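You operate a simulated robot arm through the tools that you are given. There is no shell and no other tool. Be economical: measure what you need, move in short steps, check, and stop when the job is done.

You run a simulated two-armed robot. Do the job below in one go: nothing can be reset, and whatever is moved stays where it is left.

TASK
Pick up the large bottle that says "Lube" from the bench top with one hand, pass it to the other hand and put it on the under 200 m shelf. Set down upright: large bottle.

The check looks at the end state, three seconds after you hand in, the way a careful person would. Anything else that was tipped, shoved, dropped, spilled or broken makes it a failure.

THE ROBOT
Two 7-joint arms with two-finger parallel grippers on one trunk, on a base that drives. Base frame: it is fixed to the floor where the robot stands at the start and does not move with it; the origin is under the middle of the robot, x ahead of it, y to its left, z up; the surface under the hand at the start is at about z = 850. Units: mm, degrees, N and s.
The left shoulder is at the start at [110, 169, 1461], the right one opposite. With the tool pointing down near the work surface each hand reaches from about 420 to 740 mm from the robot's upright axis, wherever it stands, measured 20 degrees to its own side. Places, roughly: under 200 m shelf [3600, 200, 1000]. Payload 1.57 kg a hand.
Tool frame (each hand has its own): the origin (TCP) lies between the finger pads and is the grasp point; the fingertips stand 30 mm ahead of it; z points along the fingers, y is the line along which they close. The gripper opens to 80 mm. The fingers are 17 mm wide and 12 mm thick; the gripper's body (40 by 82 mm) begins 80 mm behind the TCP.
Orientation is that of the tool frame in the base frame, as a unit quaternion [w, x, y, z]. With the fingers straight down and closing along the base's y, the tool's x points along the base's -x, its y along +y and its z along -z.

THE INTERFACE
- The arms move only by the tool nudge_tool. It takes "left_increments", "right_increments" or both (then of equal length, played together; a hand with none holds still); each is a list of rows, each a list of 7 numbers: the finger opening in mm, from 0 to 80, then the shift along the tool's x, y, z in mm, then the turn, a rotation vector about the tool's x, y, z in degrees. In form: [[hand, x, y, z, ax, ay, az], ...]. A call has 1 to 10 rows; each row shifts and turns the commanded pose from where the row before left it, along the tool's axes as they then stand. Each row takes 0.2 s and may step no farther than 50 mm and 8.6 degrees from the row before; otherwise, or with a gripper value out of range, the whole call is refused. Where a pose cannot be reached the arm comes as near as it can. A force on the tool above 40 N (or 10 N above the force at the start of the call, whichever is more), or a blocked arm, ends the call early, and 0.2 s more pass. Each finger travels about 72 mm/s and halts on what it meets, pressing with about 37 N; the grip force reading is that of the motor and also rises with nothing between the fingers. The clock runs only during rows and for 0.2 s after the last one: add rows that do not move to give the fingers time. The reply holds the time, the measured pose of the TCP, the force on the tool along the base axes, the opening and the grip force, in the units named above and with some noise, with the torque about the TCP (base axes, N m) and any sound that the robot's microphone picked up.
- Cameras (640 x 400 px; columns grow to the right, rows downward): "scene" is now at [142.8, -47.6, 1643.7]; the picture's right is [-0.59, -0.81, 0.00], its down [-0.60, 0.44, -0.67] and it looks along [0.54, -0.40, -0.74] (base axes); focal length 275 px, centre (320, 200). "left" rides on the left gripper at [72, 7, -122] in its tool frame; the picture's right is [-0.09, 1.00, 0.00], its down [-0.84, -0.08, -0.54] and it looks along [-0.54, -0.05, 0.84] (tool axes); focal length 238 px, centre (320, 200). "right" rides on the right gripper at [72, -7, -122] in its tool frame; the picture's right is [0.09, 1.00, 0.00], its down [-0.84, 0.08, -0.54] and it looks along [-0.54, 0.05, 0.84] (tool axes); focal length 238 px, centre (320, 200). There is no depth. A picture from a camera that has moved, and an enlarged one, comes with that camera's place and axes in the base frame and with its lens.
- capture(camera): a new picture of that camera. It takes no simulated time.
- raise_lower(by): slides the trunk up (or, below 0, down) by that many mm; the arms and the scene camera ride with it, the base frame stays. It gives what a move gives, with no picture.
- roll_base(legs): drives the robot by 1 to 6 legs, each [ahead, left, turn to the left] in mm, mm and degrees, along the robot's own axes; the way and the turn of a leg run together, so that a leg with both is an arc; at most 1500 mm and 180 degrees a leg. The arms and the cameras ride along, it lands a little off, and it stops where it bumps. It gives what a move gives.
- head_to(pan, tilt): turns the head with the scene camera to pan (to the left, within 86 degrees either way) and tilt (down, from -29 to 69), counted from straight ahead of the robot. It gives what a move gives.
- zoom(camera, box): a new picture of the part [left, top, right, bottom] of that camera's present view, enlarged. It takes no simulated time.
- finish_job(): hands the job in; it is judged then, once.

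Go step by step. Nothing tells you exact positions but the pictures and the camera data: compare them with the known pose of the tool, close in by small moves and look again before you grip or let go. The budget is 120 turns and 88 pictures, counting those below and the enlarged ones. Unless the task says otherwise, let go and move clear before handing in, and close with one line.

The tools are called after "Call:" as name(argument=value, ...) on one line, values as JSON. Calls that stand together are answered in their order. nudge_tool: Moves the arms, as the interface text tells. Its arguments: {"type":"object","properties":{"left_increments":{"type":"array","items":{"type":"array","items":{"type":"number"}}},"right_increments":{"type":"array","items":{"type":"array","items":{"type":"number"}}}},"required":[]} The other tools are called the same way: raise_lower (by) slides the trunk up or down; roll_base (legs) drives the base; head_to (pan, tilt) turns the head that bears the scene camera; capture (camera) takes a picture; zoom (camera, box) takes an enlarged picture of a part of a camera's view; finish_job () hands the job in.

At the start:

```text
time: 0.0
left_tool_pos: [668.7, -15.8, 1150.5]
left_orientation: [0.001, 0.0, 1.0, 0.0]
left_force: [-0.2, -0.5, -0.1]
left_ft_torque: [0.01, 0.01, -0.01]
left_width: 80.0
left_grip_force: 0.0
right_tool_pos: [465.1, -564.4, 1147.5]
right_orientation: [0.0, 0.0, 1.0, 0.0]
right_force: [0.2, 0.2, -1.0]
right_ft_torque: [0.0, -0.01, 0.01]
right_width: 79.8
right_grip_force: 0.0
trunk travel left (down, up): [-775.0, 115.0]
robot x, y, heading: [-0.2, 2.0, 0.1]
head pan, tilt: [-36.2, 47.9]
```

scene: 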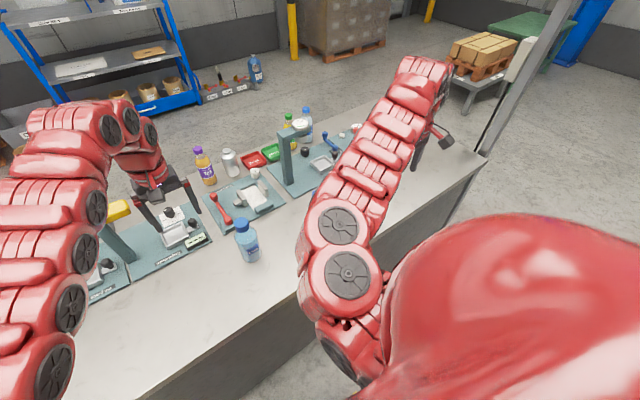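
right: 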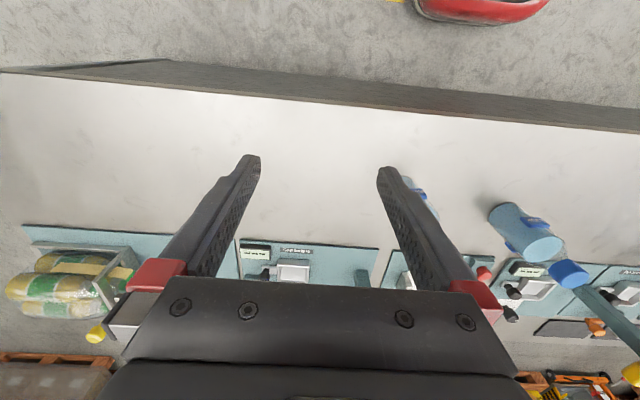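
left: 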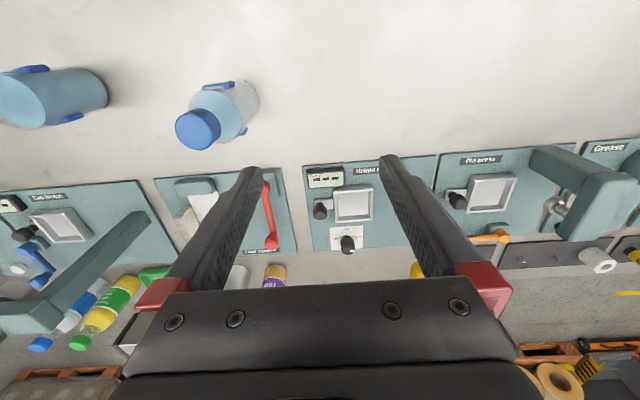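

I see blue bottles near the bench's front edge; I'll enlarge the pictures to read their labels before choosing one.

Call:
zoom(camera="scene", box=[180, 90, 340, 270])

Call:
zoom(camera="left", box=[0, 40, 320, 360])

Call:
zoom(camera="scene", box=[0, 0, 280, 160])

```text
2.22 times, centred on (260, 180) of scene
camera zoom: at [142.8, -47.6, 1643.7], right [-0.59, -0.81, 0.0], down [-0.6, 0.44, -0.67], along [0.54, -0.4, -0.74], focal length 612 px, centre (453, 244)
```

zoom: 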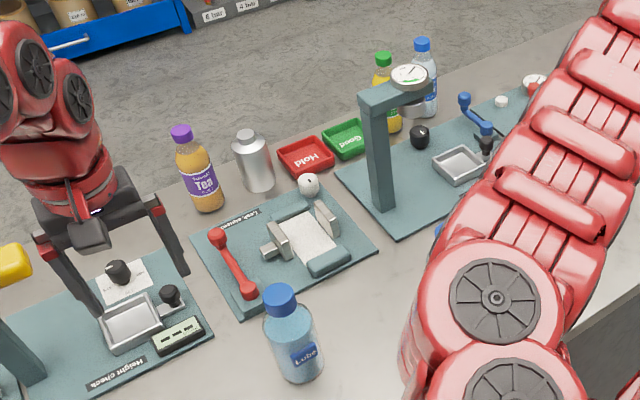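

```text
1.25 times, centred on (160, 200) of left
camera zoom: at [597.0, -9.0, 1271.7], right [0.09, 1.0, 0.0], down [0.84, -0.08, 0.54], along [0.54, -0.05, -0.84], focal length 298 px, centre (520, 200)
```

zoom: 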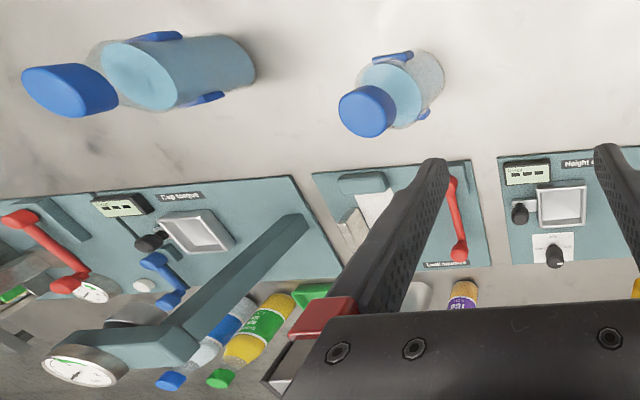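

```text
2.29 times, centred on (140, 80) of scene
camera zoom: at [142.8, -47.6, 1643.7], right [-0.59, -0.81, 0.0], down [-0.6, 0.44, -0.67], along [0.54, -0.4, -0.74], focal length 630 px, centre (731, 474)
```

zoom: 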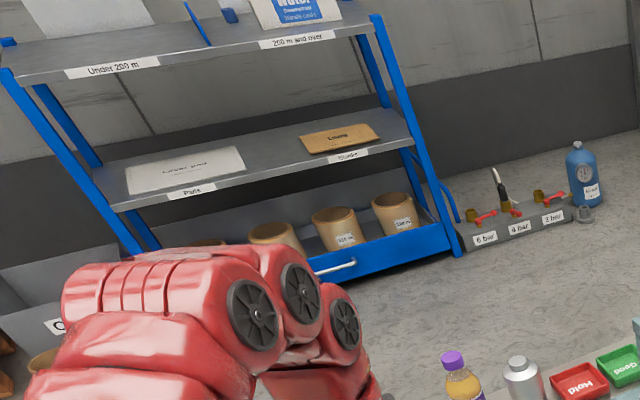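

There are two look-alike blue bottles: A, labelled "Lube", at about (659, -150), and B at about (618, -345), taller and hidden behind the right arm. I'll pull the right arm back and read B's label.

Call:
nudge_tool(right_increments=[[80, 40, 0, -30, 0, 0, 0], [80, 40, 0, -30, 0, 0, 0], [80, 40, 0, -30, 0, 0, 0], [80, 40, 0, 0, 0, 0, 0]])

Call:
capture(camera="scene")

Call:
capture(camera="right")

```text
time: 1.0
left_tool_pos: [667.5, -18.7, 1151.0]
left_orientation: [0.001, 0.0, 1.0, 0.001]
left_force: [0.0, 0.2, 0.0]
left_ft_torque: [0.0, -0.05, 0.02]
left_width: 80.1
left_grip_force: 0.0
right_tool_pos: [341.4, -624.5, 1194.8]
right_orientation: [-0.003, 0.0, 1.0, 0.002]
right_force: [-0.2, -0.4, 0.5]
right_ft_torque: [0.0, 0.0, 0.0]
right_width: 80.1
right_grip_force: 0.1
right hand out of reach, approached as far as the arm can: row 1, 2, 3, 4
trunk travel left (down, up): [-775.0, 115.0]
robot x, y, heading: [-0.3, -0.5, -0.1]
head pan, tilt: [-36.2, 47.9]
```

```text
81 pictures are left
camera scene: at [140.3, -48.8, 1643.9], right [-0.59, -0.81, 0.0], down [-0.6, 0.44, -0.67], along [0.54, -0.4, -0.74], focal length 275 px, centre (320, 200)
```

scene: 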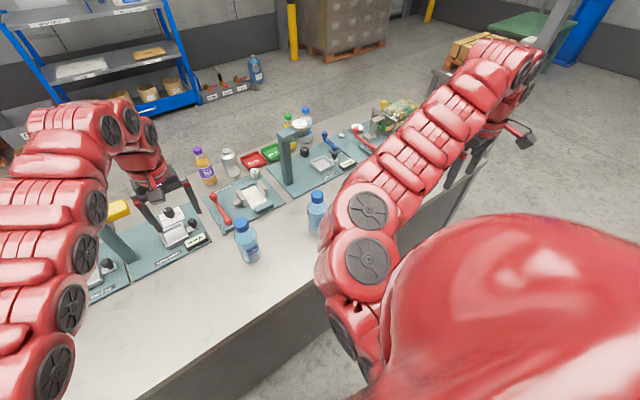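

```text
80 pictures are left
camera right: at [270.8, -631.5, 1314.7], right [-0.09, 1.0, 0.01], down [0.84, 0.07, 0.54], along [0.53, 0.05, -0.84], focal length 238 px, centre (320, 200)
```

right: 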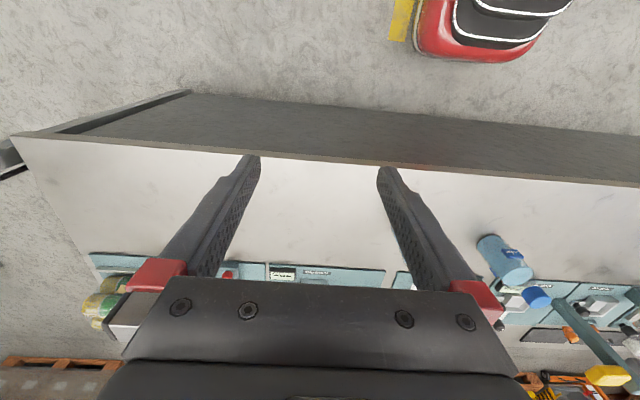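

Bottle B's cap is at about (622, -395, 1010) but its label is hidden by the elbow. I'll back off 300 mm for a clear view of the bench.

Call:
roll_base(legs=[[-350, 0, 0]])

Call:
head_to(pan=-15, tilt=35)

Call:
capture(camera="scene")

```text
time: 3.3
left_tool_pos: [320.8, -15.8, 1149.1]
left_orientation: [0.0, 0.0, 1.0, 0.0]
left_force: [0.7, 0.0, -0.5]
left_ft_torque: [-0.01, 0.03, 0.0]
left_width: 80.1
left_grip_force: 0.1
right_tool_pos: [-3.9, -622.6, 1193.3]
right_orientation: [-0.004, -0.002, 1.0, 0.002]
right_force: [0.9, -0.1, -0.2]
right_ft_torque: [-0.02, -0.01, 0.0]
right_width: 79.9
right_grip_force: 0.1
trunk travel left (down, up): [-775.0, 115.0]
robot x, y, heading: [-348.6, -1.5, 0.1]
head pan, tilt: [-36.2, 47.9]
```

```text
time: 4.1
left_tool_pos: [319.9, -14.5, 1150.7]
left_orientation: [-0.001, -0.001, 1.0, 0.0]
left_force: [-0.7, 0.0, 1.0]
left_ft_torque: [0.0, 0.02, -0.03]
left_width: 79.8
left_grip_force: 0.1
right_tool_pos: [-4.0, -622.1, 1192.9]
right_orientation: [-0.004, -0.002, 1.0, 0.003]
right_force: [-0.8, -0.6, -0.3]
right_ft_torque: [0.02, -0.01, 0.0]
right_width: 80.0
right_grip_force: 0.1
trunk travel left (down, up): [-775.0, 115.0]
robot x, y, heading: [-348.3, -1.8, 0.3]
head pan, tilt: [-15.0, 35.0]
```

```text
79 pictures are left
camera scene: at [-185.4, -23.8, 1662.6], right [-0.26, -0.97, 0.0], down [-0.55, 0.15, -0.82], along [0.79, -0.21, -0.57], focal length 275 px, centre (320, 200)
```

scene: 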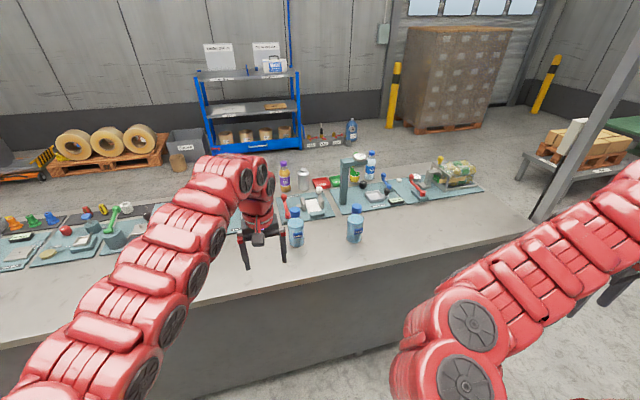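

Call:
zoom(camera="scene", box=[265, 190, 385, 265])

Call:
zoom(camera="scene", box=[180, 30, 380, 155])

Call:
zoom(camera="scene", box=[260, 130, 500, 280])

```text
5.33 times, centred on (325, 228) of scene
camera zoom: at [-185.4, -23.8, 1662.6], right [-0.26, -0.97, 0.0], down [-0.55, 0.15, -0.82], along [0.79, -0.21, -0.57], focal length 1469 px, centre (293, 53)
```

zoom: 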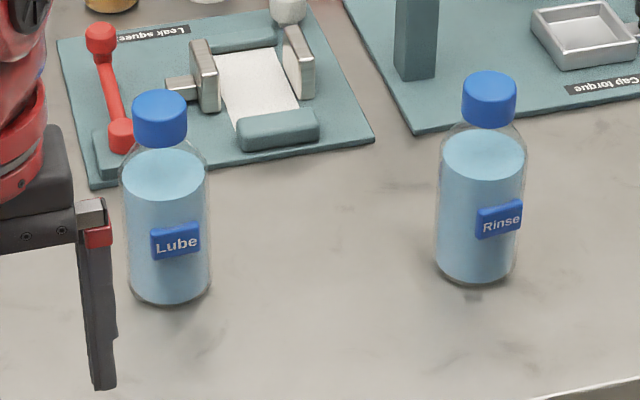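

```text
3.20 times, centred on (280, 92) of scene
camera zoom: at [-185.4, -23.8, 1662.6], right [-0.26, -0.97, 0.0], down [-0.55, 0.15, -0.82], along [0.79, -0.21, -0.57], focal length 881 px, centre (448, 544)
```

zoom: 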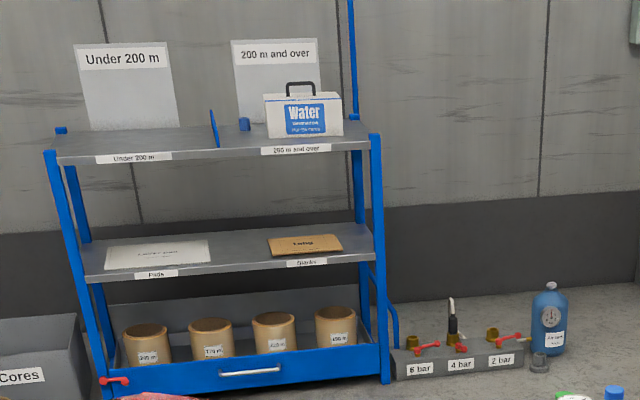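

```text
2.67 times, centred on (380, 205) of scene
camera zoom: at [-185.4, -23.8, 1662.6], right [-0.26, -0.97, 0.0], down [-0.55, 0.15, -0.82], along [0.79, -0.21, -0.57], focal length 734 px, centre (160, 187)
```

zoom: 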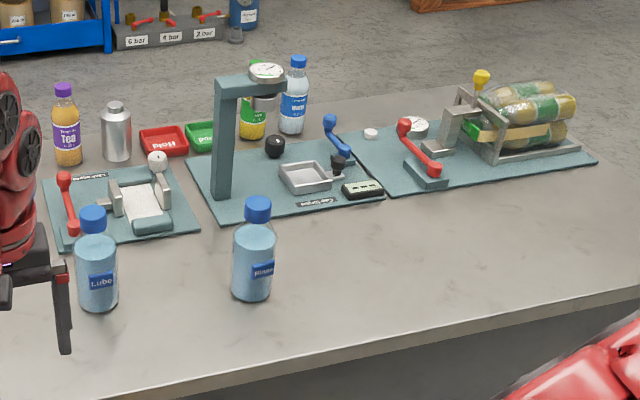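

Bottle A is the "Lube" target (the other reads "Rinse"), about (655, -148), Ø~63, top ~1015. The goal is the left half of the top shelf. The plan is for the right hand to take the cap from above and the left hand to take the body with level fingers, then place it. First I'll get the left hand level and pulled in.

Call:
nudge_tool(left_increments=[[80, 45, 45, 0, 0, 0, 0], [80, 45, 45, 0, 0, 0, 0], [80, 45, 45, 0, 0, 0, 0], [80, 45, 45, 0, 0, 0, 0], [80, 0, 0, 0, 0, -8.2, 0], [80, 0, 0, 0, 0, -8.2, 0], [80, 0, 0, 0, 0, -8.2, 0], [80, 0, 0, 0, 0, -8.2, 0], [80, 0, 0, 0, 0, -8.2, 0]])

Call:
nudge_tool(left_increments=[[80, 0, 0, 0, 0, -8.2, 0], [80, 0, 0, 0, 0, -8.2, 0], [80, 0, 0, 0, 0, -8.2, 0], [80, 0, 0, 0, 0, -8.2, 0], [80, 0, 0, 0, 0, -8.2, 0], [80, 0, 0, 0, 0, -8, 0], [80, 0, 0, 0, 0, 0, 0]])

```text
refused: row 1 steps farther than a row can; nothing moved
```

```text
time: 5.7
left_tool_pos: [323.7, -26.4, 1154.7]
left_orientation: [0.35, 0.022, 0.937, -0.002]
left_force: [0.2, -0.1, -0.1]
left_ft_torque: [0.01, 0.01, 0.01]
left_width: 80.0
left_grip_force: 0.3
left hand out of reach, approached as far as the arm can: row 2, 3
right_tool_pos: [-4.2, -622.2, 1193.0]
right_orientation: [-0.004, -0.001, 1.0, 0.003]
right_force: [0.7, 0.4, -0.5]
right_ft_torque: [-0.01, -0.03, -0.01]
right_width: 80.2
right_grip_force: 0.0
trunk travel left (down, up): [-775.0, 115.0]
robot x, y, heading: [-348.6, 1.4, 0.0]
head pan, tilt: [-15.0, 35.0]
```

The first call was refused and the second half-turned the hand. I'll shift back and left, then finish the turn.

Call:
nudge_tool(left_increments=[[80, 22, 35, -19, 0, 0, 0], [80, 22, 35, -19, 0, 0, 0], [80, 22, 35, -19, 0, 0, 0], [80, 22, 35, -19, 0, 0, 0], [80, 22, 35, -19, 0, 0, 0], [80, 0, 0, 0, 0, -8.2, 0], [80, 0, 0, 0, 0, -8.2, 0], [80, 0, 0, 0, 0, -8.2, 0], [80, 0, 0, 0, 0, -8.2, 0], [80, 0, 0, 0, 0, -8.2, 0]])

```text
time: 7.9
left_tool_pos: [233.5, 92.4, 1157.2]
left_orientation: [0.349, 0.022, 0.937, -0.003]
left_force: [-0.4, -0.2, -0.2]
left_ft_torque: [0.0, -0.02, 0.01]
left_width: 80.0
left_grip_force: 0.0
left hand out of reach, approached as far as the arm can: row 4, 5, 6, 7, 8, 9, 10
right_tool_pos: [-3.6, -622.7, 1193.9]
right_orientation: [-0.003, -0.001, 1.0, 0.003]
right_force: [0.3, 0.1, -0.2]
right_ft_torque: [0.01, -0.02, 0.0]
right_width: 80.2
right_grip_force: 0.0
trunk travel left (down, up): [-775.0, 115.0]
robot x, y, heading: [-347.3, 1.0, -0.1]
head pan, tilt: [-15.0, 35.0]
```

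The left hand stalls in its tilt here, so I'll try the turn from higher up, closer to shoulder height.

Call:
nudge_tool(left_increments=[[80, -26, 10, -30, 0, 0, 0], [80, -26, 10, -30, 0, 0, 0], [80, -26, 10, -30, 0, 0, 0], [80, -26, 10, -30, 0, 0, 0], [80, 0, 0, 0, 0, -8.2, 0], [80, 0, 0, 0, 0, -8.2, 0], [80, 0, 0, 0, 0, -8.2, 0], [80, 0, 0, 0, 0, -8.2, 0], [80, 0, 0, 0, 0, -8.2, 0]])

Call:
capture(camera="scene")

```text
time: 9.9
left_tool_pos: [223.9, 121.8, 1292.6]
left_orientation: [0.415, 0.022, 0.91, -0.005]
left_force: [0.7, -0.5, 0.7]
left_ft_torque: [-0.02, 0.01, 0.03]
left_width: 79.9
left_grip_force: 0.0
left hand out of reach, approached as far as the arm can: row 4, 6, 7, 8, 9
right_tool_pos: [-5.0, -623.1, 1193.5]
right_orientation: [-0.003, -0.002, 1.0, 0.002]
right_force: [0.0, 0.4, -0.3]
right_ft_torque: [-0.02, -0.01, -0.02]
right_width: 80.1
right_grip_force: 0.1
trunk travel left (down, up): [-775.0, 115.0]
robot x, y, heading: [-348.5, 1.0, -0.0]
head pan, tilt: [-15.0, 35.0]
```

```text
75 pictures are left
camera scene: at [-185.3, -23.4, 1662.6], right [-0.26, -0.97, 0.0], down [-0.55, 0.15, -0.82], along [0.79, -0.21, -0.57], focal length 275 px, centre (320, 200)
```

scene: 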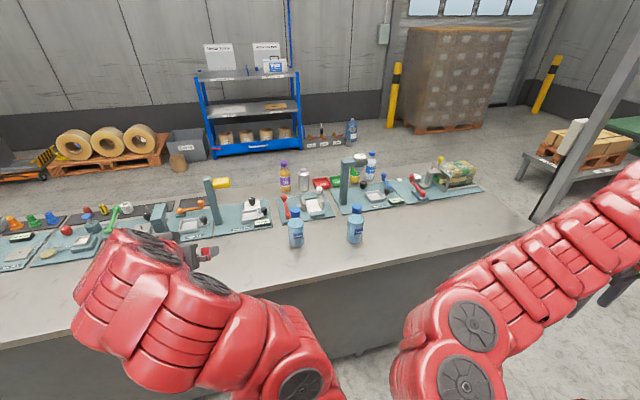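

The wrist limit still binds, so I'll extend the arm forward, high over the bench, and turn along the way.

Call:
nudge_tool(left_increments=[[80, -26, 0, 30, 0, 0, 0], [80, -26, 0, 30, 0, 0, 0], [80, -26, 0, 30, 0, 0, 0], [80, 0, 0, 0, 0, -8.2, 0], [80, 0, 0, 0, 0, -8.2, 0], [80, 0, 0, 0, 0, -8.2, 0], [80, 0, 0, 0, 0, -8.2, 0], [80, 0, 0, 0, 0, -8.2, 0]])

```text
time: 11.7
left_tool_pos: [342.2, 115.3, 1291.1]
left_orientation: [0.708, 0.018, 0.706, -0.013]
left_force: [-0.6, 0.7, -0.2]
left_ft_torque: [-0.03, 0.0, 0.04]
left_width: 80.1
left_grip_force: 0.1
right_tool_pos: [-4.7, -621.9, 1193.0]
right_orientation: [-0.004, -0.002, 1.0, 0.002]
right_force: [-0.3, -0.4, 0.3]
right_ft_torque: [-0.02, 0.0, -0.03]
right_width: 79.9
right_grip_force: 0.1
trunk travel left (down, up): [-775.0, 115.0]
robot x, y, heading: [-349.9, 2.9, 0.4]
head pan, tilt: [-15.0, 35.0]
```

The left hand is level at 692 mm ahead of the robot, z 1291. Now I'll see where the right hand can hold a bottle vertically in front of it.

Call:
nudge_tool(right_increments=[[80, -26, 35, -9, 0, 0, 0], [80, -26, 35, -9, 0, 0, 0], [80, -26, 35, -9, 0, 0, 0], [80, -26, 35, -9, 0, 0, 0], [80, -26, 35, -9, 0, 0, 0], [80, -26, 35, -9, 0, 0, 0], [80, -26, 35, -9, 0, 0, 0], [80, -26, 35, -9, 0, 0, 0], [80, -26, 35, -9, 0, 0, 0], [80, -26, 35, -9, 0, 0, 0]])

```text
time: 13.9
left_tool_pos: [342.0, 116.6, 1291.0]
left_orientation: [0.707, 0.019, 0.707, -0.013]
left_force: [-0.2, 0.5, -0.3]
left_ft_torque: [-0.03, -0.02, -0.03]
left_width: 80.3
left_grip_force: 0.0
right_tool_pos: [302.3, -316.0, 1215.9]
right_orientation: [-0.003, -0.001, 1.0, 0.002]
right_force: [0.6, 0.1, 0.4]
right_ft_torque: [-0.01, 0.01, 0.03]
right_width: 79.9
right_grip_force: 0.1
right hand out of reach, approached as far as the arm can: row 1, 2, 3, 4, 5, 6, 7, 8, 9
trunk travel left (down, up): [-775.0, 115.0]
robot x, y, heading: [-347.4, -1.5, -0.1]
head pan, tilt: [-15.0, 35.0]
```

The right hand is now at (650, -315, 1216) relative to the robot. I'll test how high it goes near the middle.

Call:
nudge_tool(right_increments=[[80, 0, 30, -30, 0, 0, 0], [80, 0, 30, -30, 0, 0, 0], [80, 0, 30, -30, 0, 0, 0], [80, 0, 30, -25, 0, 0, 0], [80, 0, 30, 0, 0, 0, 0]])

```text
time: 15.1
left_tool_pos: [341.4, 117.2, 1292.9]
left_orientation: [0.707, 0.018, 0.707, -0.012]
left_force: [0.0, 0.3, 0.0]
left_ft_torque: [-0.01, -0.01, 0.01]
left_width: 80.1
left_grip_force: 0.0
right_tool_pos: [350.1, -173.7, 1230.6]
right_orientation: [-0.003, -0.001, 1.0, 0.002]
right_force: [-0.8, 0.6, -1.1]
right_ft_torque: [-0.02, 0.0, 0.02]
right_width: 80.0
right_grip_force: 0.0
right hand out of reach, approached as far as the arm can: row 1, 2, 3, 4
trunk travel left (down, up): [-775.0, 115.0]
robot x, y, heading: [-348.3, 1.8, 0.0]
head pan, tilt: [-15.0, 35.0]
```

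The right hand tops out near z 1230. Next I'll test whether the left hand stays level about 90 mm below that.

Call:
nudge_tool(left_increments=[[80, -40, 0, 15, 0, 0, 0], [80, -40, 0, 15, 0, 0, 0], [80, -40, 0, 10, 0, 0, 0], [80, -40, 0, 0, 0, 0, 0]])

```text
time: 16.1
left_tool_pos: [384.0, 113.9, 1452.4]
left_orientation: [0.707, 0.019, 0.707, -0.012]
left_force: [-0.1, -0.9, 0.0]
left_ft_torque: [0.03, -0.04, -0.02]
left_width: 79.8
left_grip_force: 0.1
right_tool_pos: [349.9, -176.1, 1230.7]
right_orientation: [-0.003, -0.001, 1.0, 0.001]
right_force: [-0.2, 0.0, -0.1]
right_ft_torque: [0.01, 0.01, 0.0]
right_width: 80.1
right_grip_force: 0.1
trunk travel left (down, up): [-775.0, 115.0]
robot x, y, heading: [-348.3, -1.0, 0.2]
head pan, tilt: [-15.0, 35.0]
```

The level left hand ends up with its camera underneath it, which is bad near the shelf. Instead the left hand will take the body at about 40° tilt from horizontal, and the right hand will pick the cap from above. I'll drive back to the bench with both hands high.

Call:
roll_base(legs=[[350, 40, 0]])

Call:
capture(camera="right")

Call:
head_to(pan=-10, tilt=50)

Call:
capture(camera="scene")

```text
time: 18.4
left_tool_pos: [732.3, 152.5, 1452.2]
left_orientation: [0.707, 0.019, 0.707, -0.011]
left_force: [0.8, -0.2, 0.9]
left_ft_torque: [-0.01, 0.0, 0.01]
left_width: 80.2
left_grip_force: 0.0
right_tool_pos: [699.3, -134.6, 1231.3]
right_orientation: [-0.002, -0.001, 1.0, 0.002]
right_force: [-0.3, 0.2, -0.1]
right_ft_torque: [0.0, 0.01, 0.0]
right_width: 80.0
right_grip_force: 0.1
trunk travel left (down, up): [-775.0, 115.0]
robot x, y, heading: [-2.9, 40.5, -0.2]
head pan, tilt: [-15.0, 35.0]
```

```text
74 pictures are left
camera right: at [628.7, -142.3, 1351.6], right [-0.1, 1.0, 0.0], down [0.84, 0.08, 0.54], along [0.53, 0.05, -0.84], focal length 238 px, centre (320, 200)
```

right: 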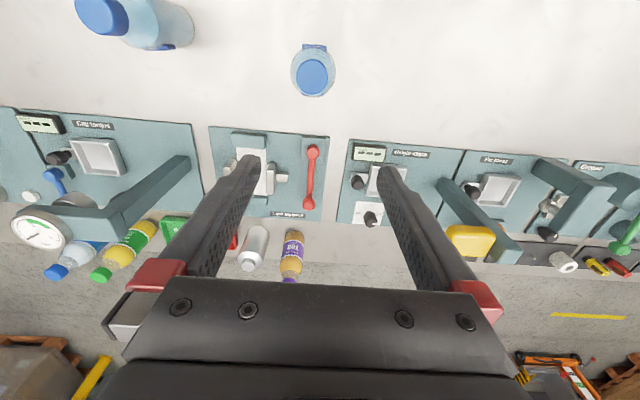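

```text
time: 19.2
left_tool_pos: [732.7, 153.8, 1451.9]
left_orientation: [0.707, 0.018, 0.707, -0.011]
left_force: [-0.5, -0.4, 0.2]
left_ft_torque: [-0.02, -0.04, -0.01]
left_width: 79.8
left_grip_force: 0.1
right_tool_pos: [699.7, -134.0, 1230.9]
right_orientation: [-0.003, -0.002, 1.0, 0.002]
right_force: [0.0, 0.2, -0.6]
right_ft_torque: [0.02, -0.02, 0.04]
right_width: 79.9
right_grip_force: 0.0
trunk travel left (down, up): [-775.0, 115.0]
robot x, y, heading: [-2.9, 41.9, 0.1]
head pan, tilt: [-10.0, 50.0]
```

```text
73 pictures are left
camera scene: at [156.0, 26.6, 1640.8], right [-0.17, -0.99, 0.0], down [-0.75, 0.13, -0.64], along [0.63, -0.11, -0.77], focal length 275 px, centre (320, 200)
```

scene: 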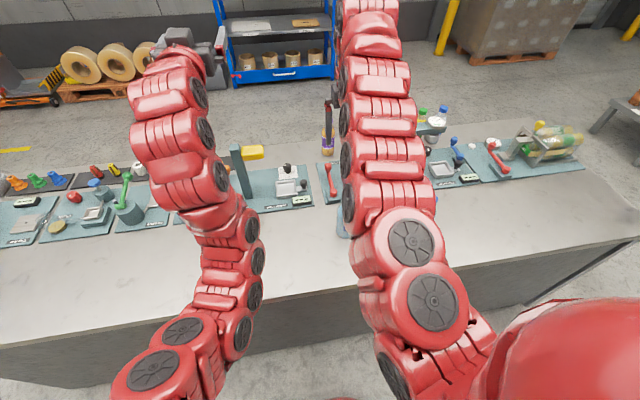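

The cap's at about (658, -147, 1012). I'll bring the right hand above it and down to z ~1110, then check.

Call:
nudge_tool(right_increments=[[80, 14, -4, 0, 0, 0, 0], [80, 14, -4, 0, 0, 0, 0], [80, 14, -4, 0, 0, 0, 0], [80, 0, 0, 40, 0, 0, 0], [80, 0, 0, 40, 0, 0, 0], [80, 0, 0, 40, 0, 0, 0], [80, 0, 0, 0, 0, 0, 0]])

Call:
capture(camera="right")

Call:
capture(camera="left")

```text
time: 20.8
left_tool_pos: [732.1, 153.4, 1452.0]
left_orientation: [0.707, 0.019, 0.707, -0.012]
left_force: [-0.1, 0.3, -0.2]
left_ft_torque: [0.01, 0.0, -0.01]
left_width: 79.7
left_grip_force: 0.2
right_tool_pos: [664.9, -147.2, 1093.1]
right_orientation: [-0.004, -0.002, 1.0, 0.002]
right_force: [0.0, -0.4, -0.6]
right_ft_torque: [0.01, 0.0, -0.01]
right_width: 80.0
right_grip_force: 0.1
right hand out of reach, approached as far as the arm can: row 1, 2, 3
trunk travel left (down, up): [-775.0, 115.0]
robot x, y, heading: [1.2, 42.7, -0.1]
head pan, tilt: [-10.0, 50.0]
```

```text
72 pictures are left
camera right: at [594.2, -154.0, 1214.8], right [-0.1, 1.0, 0.0], down [0.84, 0.08, 0.54], along [0.53, 0.06, -0.84], focal length 238 px, centre (320, 200)
```

right: 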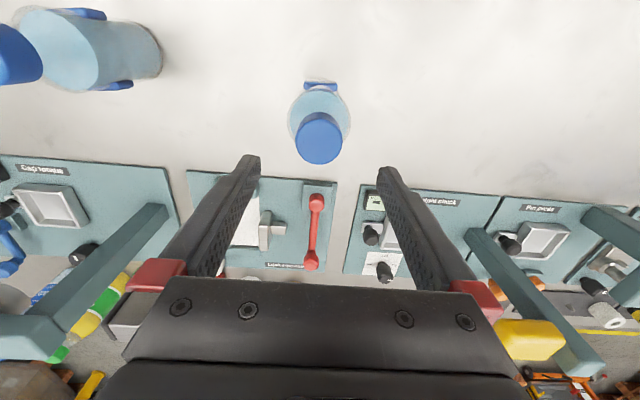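

```text
71 pictures are left
camera left: at [611.0, 166.5, 1380.1], right [0.04, 0.99, 0.1], down [-0.55, -0.06, 0.84], along [0.84, -0.09, 0.54], focal length 238 px, centre (320, 200)
```

left: 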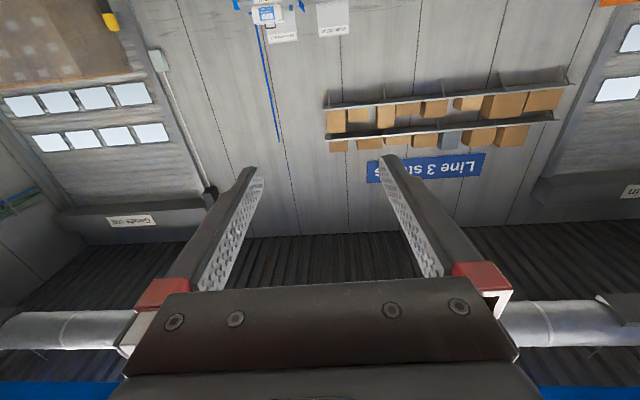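

The cap is centred at (660, -147). I'll descend to about z 1020 and check once before closing.

Call:
nudge_tool(right_increments=[[80, 5, 0, 25, 0, 0, 0], [80, 0, 0, 25, 0, 0, 0], [80, 0, 0, 20, 0, 0, 0], [80, 0, 0, 0, 0, 0, 0]])

Call:
capture(camera="right")

```text
time: 21.8
left_tool_pos: [732.4, 153.3, 1452.0]
left_orientation: [0.707, 0.018, 0.707, -0.012]
left_force: [0.3, -1.1, -0.5]
left_ft_torque: [0.02, 0.03, 0.01]
left_width: 80.0
left_grip_force: 0.0
right_tool_pos: [659.0, -146.7, 1024.1]
right_orientation: [-0.002, -0.002, 1.0, 0.002]
right_force: [-0.3, 0.7, 0.3]
right_ft_torque: [-0.01, 0.01, 0.04]
right_width: 80.2
right_grip_force: 0.0
trunk travel left (down, up): [-775.0, 115.0]
robot x, y, heading: [-4.2, 39.3, 0.1]
head pan, tilt: [-10.0, 50.0]
```

```text
70 pictures are left
camera right: at [588.6, -153.6, 1145.3], right [-0.09, 1.0, 0.0], down [0.84, 0.08, 0.54], along [0.53, 0.05, -0.84], focal length 238 px, centre (320, 200)
```

right: 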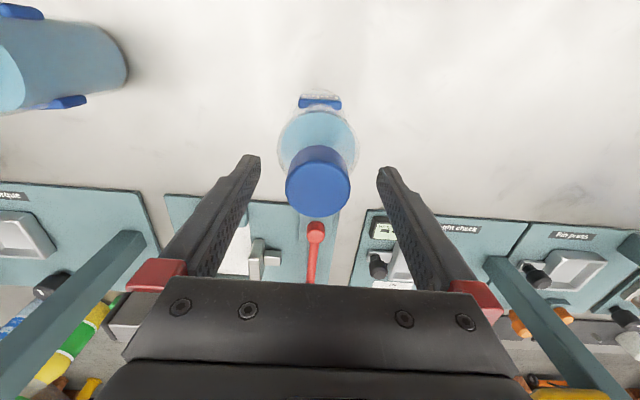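

The cap lies between the fingers, about 3 mm nearer to me than the TCP. I'll make a small correction, go down 6 mm and close.

Call:
nudge_tool(right_increments=[[80, 3, -1, 6, 0, 0, 0], [80, 0, 0, 0, 0, 0, 0], [55, 0, 0, 0, 0, 0, 0], [25, 0, 0, 0, 0, 0, 0], [25, 0, 0, 0, 0, 0, 0], [25, 0, 0, 0, 0, 0, 0]])

Call:
capture(camera="right")

```text
time: 23.2
left_tool_pos: [731.6, 153.3, 1451.8]
left_orientation: [0.707, 0.018, 0.707, -0.012]
left_force: [-0.1, 0.1, 0.7]
left_ft_torque: [0.0, 0.0, -0.01]
left_width: 79.8
left_grip_force: 0.0
right_tool_pos: [657.8, -147.0, 1018.3]
right_orientation: [-0.002, -0.001, 1.0, 0.002]
right_force: [0.8, -1.1, 0.5]
right_ft_torque: [-0.02, -0.13, 0.0]
right_width: 39.2
right_grip_force: 37.2
trunk travel left (down, up): [-775.0, 115.0]
robot x, y, heading: [0.5, 42.5, 0.0]
head pan, tilt: [-10.0, 50.0]
```

```text
69 pictures are left
camera right: at [586.0, -154.7, 1139.3], right [-0.09, 1.0, 0.0], down [0.84, 0.08, 0.54], along [0.53, 0.05, -0.84], focal length 238 px, centre (320, 200)
```

right: 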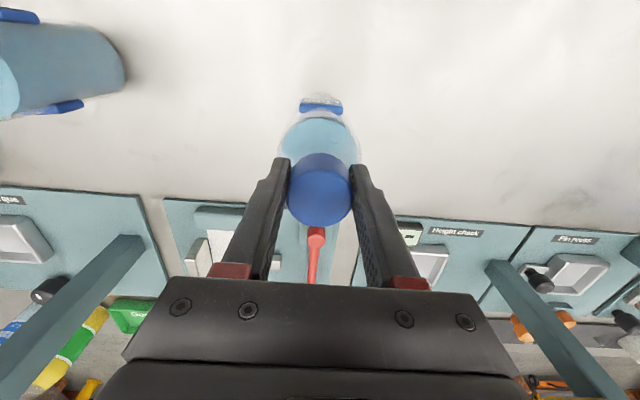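

The grip holds on the 39 mm cap. I'll lift slowly and check the hold.

Call:
nudge_tool(right_increments=[[25, 0, 0, -10, 0, 0, 0], [25, 0, 0, -20, 0, 0, 0], [25, 0, 0, -30, 0, 0, 0], [25, 0, 0, -30, 0, 0, 0], [25, 0, 0, -30, 0, 0, 0], [25, 0, 0, 0, 0, 0, 0]])

Call:
capture(camera="right")

```text
time: 24.6
left_tool_pos: [732.9, 153.1, 1451.9]
left_orientation: [0.707, 0.02, 0.707, -0.012]
left_force: [-0.5, -0.3, 0.0]
left_ft_torque: [-0.01, 0.0, 0.01]
left_width: 80.3
left_grip_force: 0.1
right_tool_pos: [659.9, -148.1, 1137.3]
right_orientation: [-0.003, -0.001, 1.0, 0.001]
right_force: [0.6, 0.4, -4.2]
right_ft_torque: [-0.02, 0.01, -0.02]
right_width: 39.0
right_grip_force: 36.8
trunk travel left (down, up): [-775.0, 115.0]
robot x, y, heading: [-0.6, 43.6, 0.1]
head pan, tilt: [-10.0, 50.0]
```

```text
68 pictures are left
camera right: at [588.1, -155.9, 1259.2], right [-0.09, 1.0, 0.0], down [0.84, 0.08, 0.54], along [0.53, 0.05, -0.84], focal length 238 px, centre (320, 200)
```

right: 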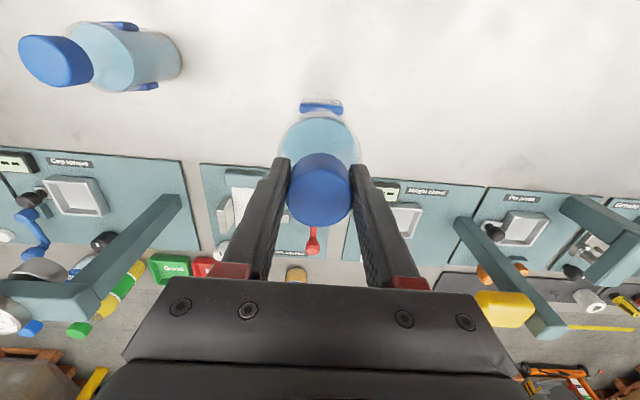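

The bottle is lifted (about 0.4 kg) and steady. I'll lift further and back away from the bench for the handover.

Call:
nudge_tool(right_increments=[[25, 0, 0, -25, 0, 0, 0], [25, 0, 0, -25, 0, 0, 0], [25, 0, 0, -15, 0, 0, 0], [25, 0, 0, 0, 0, 0, 0]])

Call:
roll_base(legs=[[-500, 0, 0]])

Call:
head_to(pan=-5, tilt=40)

Call:
capture(camera="scene")

```text
time: 25.6
left_tool_pos: [732.8, 152.3, 1451.8]
left_orientation: [0.707, 0.019, 0.707, -0.011]
left_force: [-0.1, 0.1, -0.6]
left_ft_torque: [-0.02, -0.02, -0.03]
left_width: 79.9
left_grip_force: 0.1
right_tool_pos: [660.1, -148.7, 1201.9]
right_orientation: [-0.003, -0.003, 1.0, 0.002]
right_force: [-0.2, 0.2, -4.3]
right_ft_torque: [-0.02, 0.02, 0.01]
right_width: 39.1
right_grip_force: 36.9
trunk travel left (down, up): [-775.0, 115.0]
robot x, y, heading: [4.2, 43.3, 0.1]
head pan, tilt: [-10.0, 50.0]
```

```text
time: 28.5
left_tool_pos: [231.9, 151.3, 1451.6]
left_orientation: [0.707, 0.018, 0.707, -0.011]
left_force: [0.7, 0.3, -0.7]
left_ft_torque: [-0.01, -0.03, -0.01]
left_width: 80.1
left_grip_force: 0.1
right_tool_pos: [158.4, -149.9, 1202.3]
right_orientation: [-0.004, -0.001, 1.0, 0.002]
right_force: [0.9, -0.9, -4.3]
right_ft_torque: [-0.01, -0.02, -0.02]
right_width: 38.7
right_grip_force: 37.0
trunk travel left (down, up): [-775.0, 115.0]
robot x, y, heading: [-499.7, 43.0, 0.2]
head pan, tilt: [-10.0, 50.0]
```

```text
time: 29.2
left_tool_pos: [229.9, 151.7, 1451.5]
left_orientation: [0.707, 0.019, 0.707, -0.012]
left_force: [0.1, 0.6, -0.4]
left_ft_torque: [0.0, -0.02, 0.01]
left_width: 80.2
left_grip_force: 0.1
right_tool_pos: [156.4, -150.3, 1203.2]
right_orientation: [-0.004, -0.002, 1.0, 0.002]
right_force: [-0.4, 0.0, -3.4]
right_ft_torque: [0.01, -0.03, -0.02]
right_width: 39.0
right_grip_force: 37.8
trunk travel left (down, up): [-775.0, 115.0]
robot x, y, heading: [-502.5, 38.8, -0.1]
head pan, tilt: [-5.0, 40.0]
```

```text
67 pictures are left
camera scene: at [-338.5, 31.3, 1655.0], right [-0.09, -1.0, 0.0], down [-0.64, 0.06, -0.77], along [0.76, -0.07, -0.64], focal length 275 px, centre (320, 200)
```

scene: 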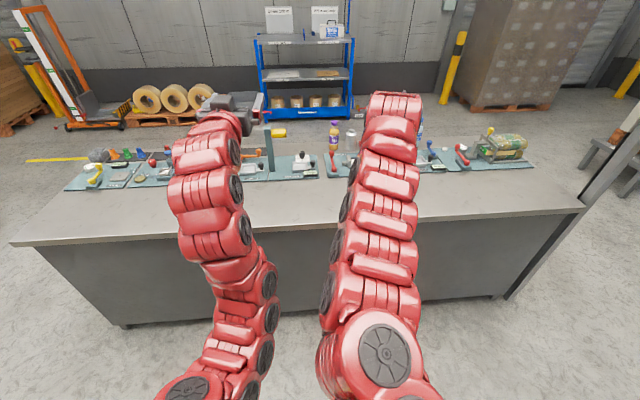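

The bottle hangs from the right hand, clear of the bench. I'll turn the left hand (yaw 23° inward, pitch about 44° down) off to the side, then bring the right hand to the middle.

Call:
nudge_tool(left_increments=[[80, 0, 35, 0, 0, 0, 0], [80, 0, 35, 0, 0, 0, 0], [80, 0, 0, 0, 7.5, 0, 0], [80, 0, 0, 0, 7.5, 0, 0], [80, 0, 0, 0, 7.5, 0, 0], [80, 0, 0, 0, 0, 8.2, 0], [80, 0, 0, 0, 0, 8.2, 0], [80, 0, 0, 0, 0, 8.2, 0], [80, 0, 0, 0, 0, 8.2, 0], [80, 0, 0, 0, 0, 8.2, 0]])

Call:
nudge_tool(right_increments=[[25, -8, 35, 0, 0, 0, 0], [25, -8, 35, 0, 0, 0, 0], [25, -8, 35, 0, 0, 0, 0], [25, -8, 30, 0, 0, 0, 0], [25, -8, 0, 0, 0, 0, 0], [25, 0, 0, 0, 0, 0, 0]])

Call:
capture(camera="left")

Call:
capture(camera="scene")

```text
time: 31.4
left_tool_pos: [231.9, 222.4, 1452.1]
left_orientation: [0.403, 0.2, 0.889, -0.085]
left_force: [0.8, -0.5, -0.5]
left_ft_torque: [-0.01, -0.02, 0.02]
left_width: 80.1
left_grip_force: 0.2
right_tool_pos: [156.5, -151.2, 1201.5]
right_orientation: [-0.004, -0.002, 1.0, 0.002]
right_force: [-1.0, -0.2, -4.2]
right_ft_torque: [0.0, -0.01, 0.05]
right_width: 39.1
right_grip_force: 37.0
trunk travel left (down, up): [-775.0, 115.0]
robot x, y, heading: [-504.6, 39.2, 0.1]
head pan, tilt: [-5.0, 40.0]
```

```text
time: 32.9
left_tool_pos: [232.0, 220.9, 1451.9]
left_orientation: [0.404, 0.199, 0.889, -0.085]
left_force: [-0.2, -0.2, -0.3]
left_ft_torque: [0.01, 0.0, 0.0]
left_width: 80.3
left_grip_force: 0.1
right_tool_pos: [196.6, -15.4, 1203.0]
right_orientation: [-0.004, -0.002, 1.0, 0.001]
right_force: [0.4, 0.3, -4.2]
right_ft_torque: [0.02, 0.01, 0.0]
right_width: 39.1
right_grip_force: 37.2
trunk travel left (down, up): [-775.0, 115.0]
robot x, y, heading: [-502.4, 38.9, 0.2]
head pan, tilt: [-5.0, 40.0]
```

```text
66 pictures are left
camera left: at [109.7, 287.4, 1478.6], right [0.48, 0.88, 0.08], down [0.09, -0.14, 0.99], along [0.87, -0.46, -0.15], focal length 238 px, centre (320, 200)
```

left: 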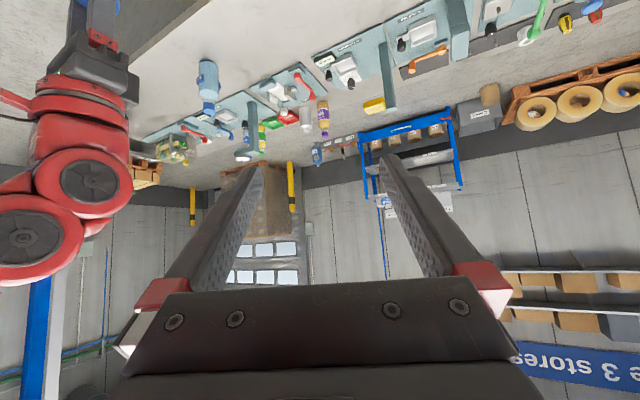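

```text
65 pictures are left
camera scene: at [-338.1, 32.0, 1655.0], right [-0.09, -1.0, 0.0], down [-0.64, 0.05, -0.77], along [0.76, -0.07, -0.64], focal length 275 px, centre (320, 200)
```

scene: 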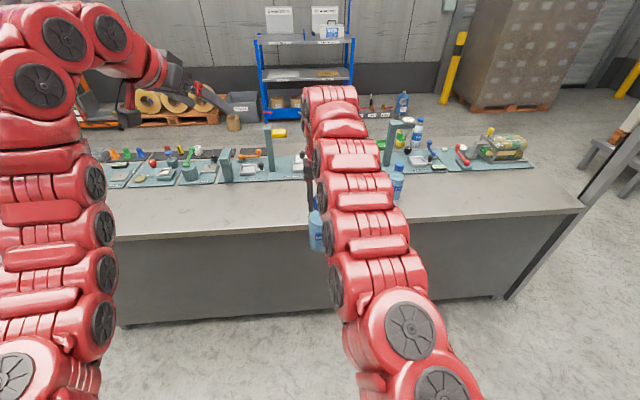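

The right hand holds the bottle at (196, -15), so the body grip point is near z 1090. The left hand points 41° down and 24° inward. I'll bring it down on the left side first.

Call:
nudge_tool(left_increments=[[80, 37.5, -17.4, 11.6, 0, 0, 0], [80, 37.5, -17.4, 11.6, 0, 0, 0], [80, 37.5, -17.4, 11.6, 0, 0, 0], [80, 37.5, -17.4, 11.6, 0, 0, 0], [80, 37.5, -17.4, 11.6, 0, 0, 0], [80, 37.5, -17.4, 11.6, 0, 0, 0], [80, 37.5, -17.4, 11.6, 0, 0, 0], [80, 0, 0, 0, 0, 0, 0]])

Call:
capture(camera="left")

```text
time: 34.6
left_tool_pos: [201.4, 187.2, 1245.3]
left_orientation: [0.404, 0.199, 0.888, -0.086]
left_force: [-0.2, 0.2, -0.6]
left_ft_torque: [0.0, 0.02, 0.0]
left_width: 80.0
left_grip_force: 0.1
left hand out of reach, approached as far as the arm can: row 2, 3, 4, 5, 6, 7
right_tool_pos: [196.4, -15.7, 1202.5]
right_orientation: [-0.004, -0.001, 1.0, 0.002]
right_force: [0.3, -0.5, -4.7]
right_ft_torque: [0.0, 0.01, -0.02]
right_width: 38.9
right_grip_force: 37.0
trunk travel left (down, up): [-775.0, 115.0]
robot x, y, heading: [-504.2, 41.7, 0.1]
head pan, tilt: [-5.0, 40.0]
```

```text
64 pictures are left
camera left: at [78.7, 252.1, 1272.3], right [0.47, 0.88, 0.08], down [0.09, -0.14, 0.99], along [0.87, -0.46, -0.15], focal length 238 px, centre (320, 200)
```

left: 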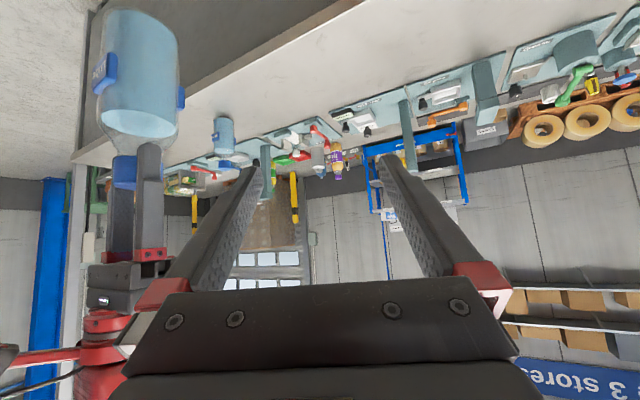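

The left hand can't fold in closer than about 700 mm at this yaw. I'll approach more from the side instead: left yaw to about -60°, and the right hand turns the bottle 50° so its label plates stay off the left pads.

Call:
nudge_tool(left_increments=[[80, 0, 0, 0, 5.4, 0, 4.75], [80, 0, 0, 0, 5.4, 0, 4.75], [80, 0, 0, 0, 5.4, 0, 4.75], [80, 0, 0, 0, 5.4, 0, 4.75], [80, 0, 0, 0, 5.4, 0, 4.75], [80, 0, 0, 0, 0, 0, 0], [80, 0, 0, 0, 0, 0, 0]], right_increments=[[25, 0, 0, 0, 0, 0, 7.2], [25, 0, 0, 0, 0, 0, 7.2], [25, 0, 0, 0, 0, 0, 7.2], [25, 0, 0, 0, 0, 0, 7.2], [25, 0, 0, 0, 0, 0, 7.2], [25, 0, 0, 0, 0, 0, 7.2], [25, 0, 0, 0, 0, 0, 7.2]])

Call:
capture(camera="left")

```text
time: 36.2
left_tool_pos: [207.3, 223.8, 1224.8]
left_orientation: [0.356, 0.464, 0.785, -0.205]
left_force: [0.4, -0.3, 0.0]
left_ft_torque: [0.01, 0.01, 0.0]
left_width: 80.0
left_grip_force: 0.1
left hand out of reach, approached as far as the arm can: row 1
right_tool_pos: [196.7, -13.9, 1202.6]
right_orientation: [-0.004, 0.425, 0.905, -0.001]
right_force: [-0.2, 0.5, -4.3]
right_ft_torque: [0.02, -0.01, 0.01]
right_width: 39.0
right_grip_force: 37.2
trunk travel left (down, up): [-775.0, 115.0]
robot x, y, heading: [-499.5, 38.1, 0.4]
head pan, tilt: [-5.0, 40.0]
```

```text
63 pictures are left
camera left: at [145.8, 348.1, 1251.8], right [0.9, 0.43, 0.08], down [0.0, -0.17, 0.98], along [0.44, -0.89, -0.15], focal length 238 px, centre (320, 200)
```

left: 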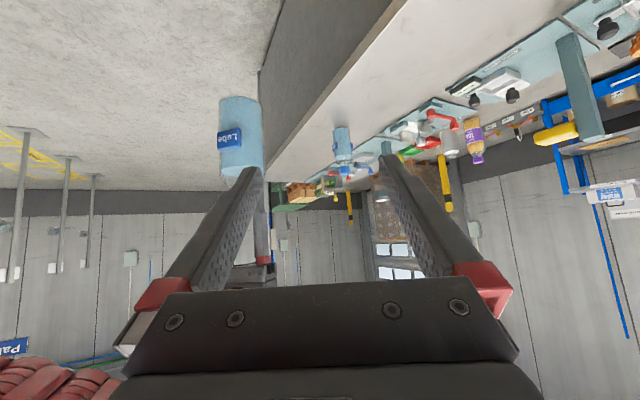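

The label now faces about 131°, well off the left pad line at 29°. I'll line the left hand up with the bottle on its approach axis.

Call:
nudge_tool(left_increments=[[80, -9, -31.5, 0, 0, 0, 0], [80, -9, -31.5, 0, 0, 0, 0], [80, -9, -31.5, 0, 0, 0, 0], [80, -9, -31.5, 0, 0, 0, 0], [80, 0, 0, 30, 0, 0, 0], [80, 0, 0, 30, 0, 0, 0], [80, 0, 0, 0, 0, 0, 0]])

Call:
capture(camera="left")

```text
time: 37.9
left_tool_pos: [185.5, 112.5, 1226.8]
left_orientation: [0.356, 0.463, 0.785, -0.204]
left_force: [0.0, 1.0, 0.2]
left_ft_torque: [0.0, -0.01, 0.03]
left_width: 80.0
left_grip_force: 0.1
left hand out of reach, approached as far as the arm can: row 2, 3, 4
right_tool_pos: [196.1, -14.7, 1203.6]
right_orientation: [-0.004, 0.424, 0.906, 0.001]
right_force: [-0.3, 0.2, -4.6]
right_ft_torque: [-0.01, -0.01, -0.01]
right_width: 39.1
right_grip_force: 37.0
trunk travel left (down, up): [-775.0, 115.0]
robot x, y, heading: [-508.4, 39.9, 0.2]
head pan, tilt: [-5.0, 40.0]
```

```text
62 pictures are left
camera left: at [124.2, 238.0, 1253.8], right [0.9, 0.43, 0.08], down [0.0, -0.17, 0.98], along [0.44, -0.89, -0.15], focal length 238 px, centre (320, 200)
```

left: 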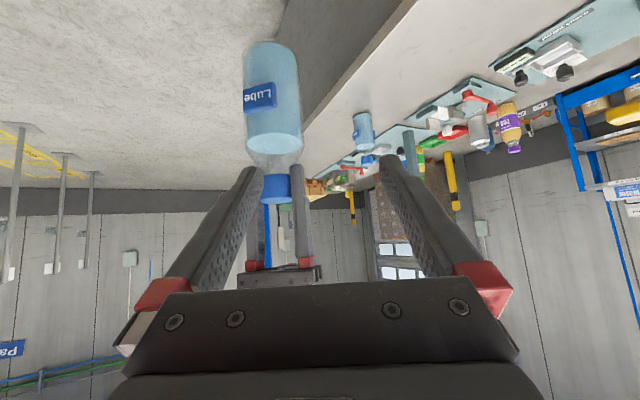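

The left hand sits too close to its shoulder at this height. I'll lower both hands about 60 mm and more, with the bottle a bit farther out.

Call:
nudge_tool(right_increments=[[25, -9.6, 11.5, 30, 0, 0, 0], [25, -9.6, 11.5, 30, 0, 0, 0], [25, 0, 0, 0, 0, 0, 0], [25, 0, 0, 0, 0, 0, 0]], left_increments=[[80, 30.5, -0.4, 27, 0, 0, 0], [80, 30.5, -0.4, 27, 0, 0, 0], [80, 30.5, -0.4, 27, 0, 0, 0], [80, 0, 0, 0, 0, 0, 0]])

Call:
capture(camera="left")

```text
time: 38.9
left_tool_pos: [186.9, 111.6, 1103.8]
left_orientation: [0.355, 0.464, 0.785, -0.204]
left_force: [-0.2, -0.2, -0.2]
left_ft_torque: [0.02, 0.02, 0.0]
left_width: 80.2
left_grip_force: 0.1
right_tool_pos: [212.1, -21.6, 1150.3]
right_orientation: [-0.005, 0.424, 0.906, 0.001]
right_force: [-0.4, 0.0, -4.7]
right_ft_torque: [0.07, 0.0, 0.04]
right_width: 39.0
right_grip_force: 36.9
right hand out of reach, approached as far as the arm can: row 1, 2
trunk travel left (down, up): [-775.0, 115.0]
robot x, y, heading: [-501.0, 36.9, 0.3]
head pan, tilt: [-5.0, 40.0]
```

```text
61 pictures are left
camera left: at [125.4, 236.7, 1131.7], right [0.9, 0.43, 0.08], down [0.0, -0.17, 0.98], along [0.44, -0.89, -0.16], focal length 238 px, centre (320, 200)
```

left: 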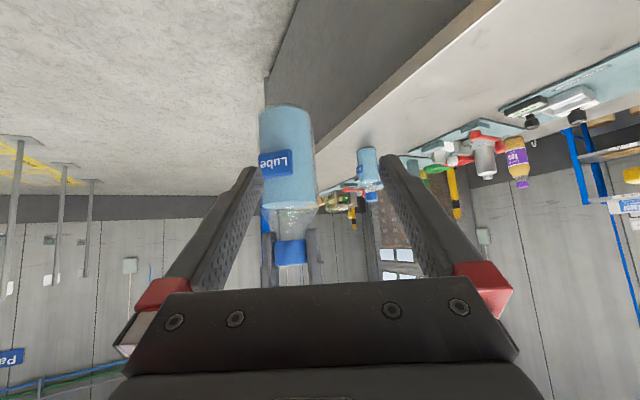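

The bottle body reads at (214, -22, ~1038) by the left camera, matching the right hand's data. I'll centre the left hand on it and stop about 100 mm short.

Call:
nudge_tool(left_increments=[[80, -19, -21.8, 15, 0, 0, 0], [80, -19, -21.8, 15, 0, 0, 0], [80, 0, 0, 0, 0, 0, 0]])

Call:
capture(camera="left")

```text
time: 39.6
left_tool_pos: [169.7, 50.1, 1112.1]
left_orientation: [0.357, 0.462, 0.786, -0.204]
left_force: [0.8, -0.4, 0.3]
left_ft_torque: [-0.05, -0.03, -0.02]
left_width: 79.9
left_grip_force: 0.1
right_tool_pos: [211.4, -18.4, 1148.9]
right_orientation: [-0.004, 0.424, 0.905, 0.0]
right_force: [-0.2, 0.3, -4.9]
right_ft_torque: [0.03, 0.04, -0.05]
right_width: 39.1
right_grip_force: 37.1
trunk travel left (down, up): [-775.0, 115.0]
robot x, y, heading: [-501.6, 38.4, 0.2]
head pan, tilt: [-5.0, 40.0]
```

```text
60 pictures are left
camera left: at [109.0, 175.7, 1140.1], right [0.9, 0.43, 0.08], down [0.0, -0.17, 0.99], along [0.44, -0.89, -0.15], focal length 238 px, centre (320, 200)
```

left: 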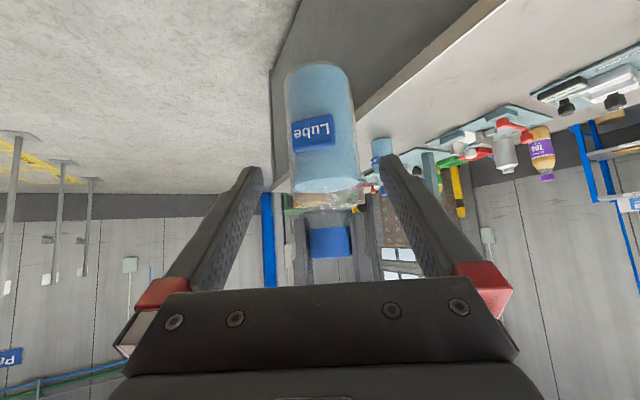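

The bottle is centred between the left fingers, so I'll advance 60 mm and check again.

Call:
nudge_tool(left_increments=[[80, 0, 1.5, 20, 0, 0, 0], [80, 0, 0, 20, 0, 0, 0], [80, 0, 0, 20, 0, 0, 0], [80, 0, 0, 0, 0, 0, 0]])

Call:
capture(camera="left")

Call:
capture(camera="right")

```text
time: 40.6
left_tool_pos: [196.4, 10.3, 1072.7]
left_orientation: [0.355, 0.464, 0.785, -0.205]
left_force: [-1.0, -0.1, 0.0]
left_ft_torque: [-0.02, 0.02, 0.02]
left_width: 80.1
left_grip_force: 0.2
right_tool_pos: [211.0, -19.0, 1151.6]
right_orientation: [-0.005, 0.424, 0.906, 0.0]
right_force: [0.3, 0.0, -4.7]
right_ft_torque: [0.02, -0.03, 0.02]
right_width: 38.9
right_grip_force: 36.5
trunk travel left (down, up): [-775.0, 115.0]
robot x, y, heading: [-505.2, 39.4, 0.0]
head pan, tilt: [-5.0, 40.0]
```

```text
59 pictures are left
camera left: at [133.4, 136.6, 1099.9], right [0.9, 0.43, 0.08], down [0.0, -0.17, 0.98], along [0.44, -0.89, -0.15], focal length 238 px, centre (320, 200)
```

left: 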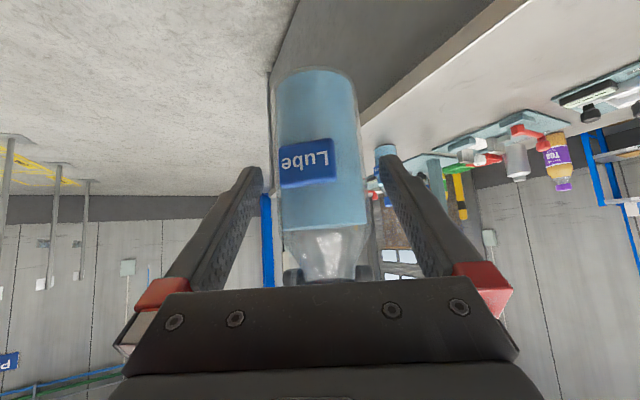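

```text
58 pictures are left
camera right: at [160.9, 31.2, 1272.1], right [0.71, 0.71, 0.0], down [0.6, -0.6, 0.54], along [0.38, -0.38, -0.84], focal length 238 px, centre (320, 200)
```

right: 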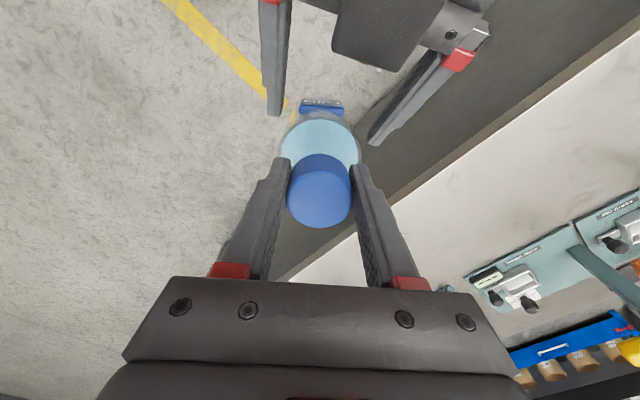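

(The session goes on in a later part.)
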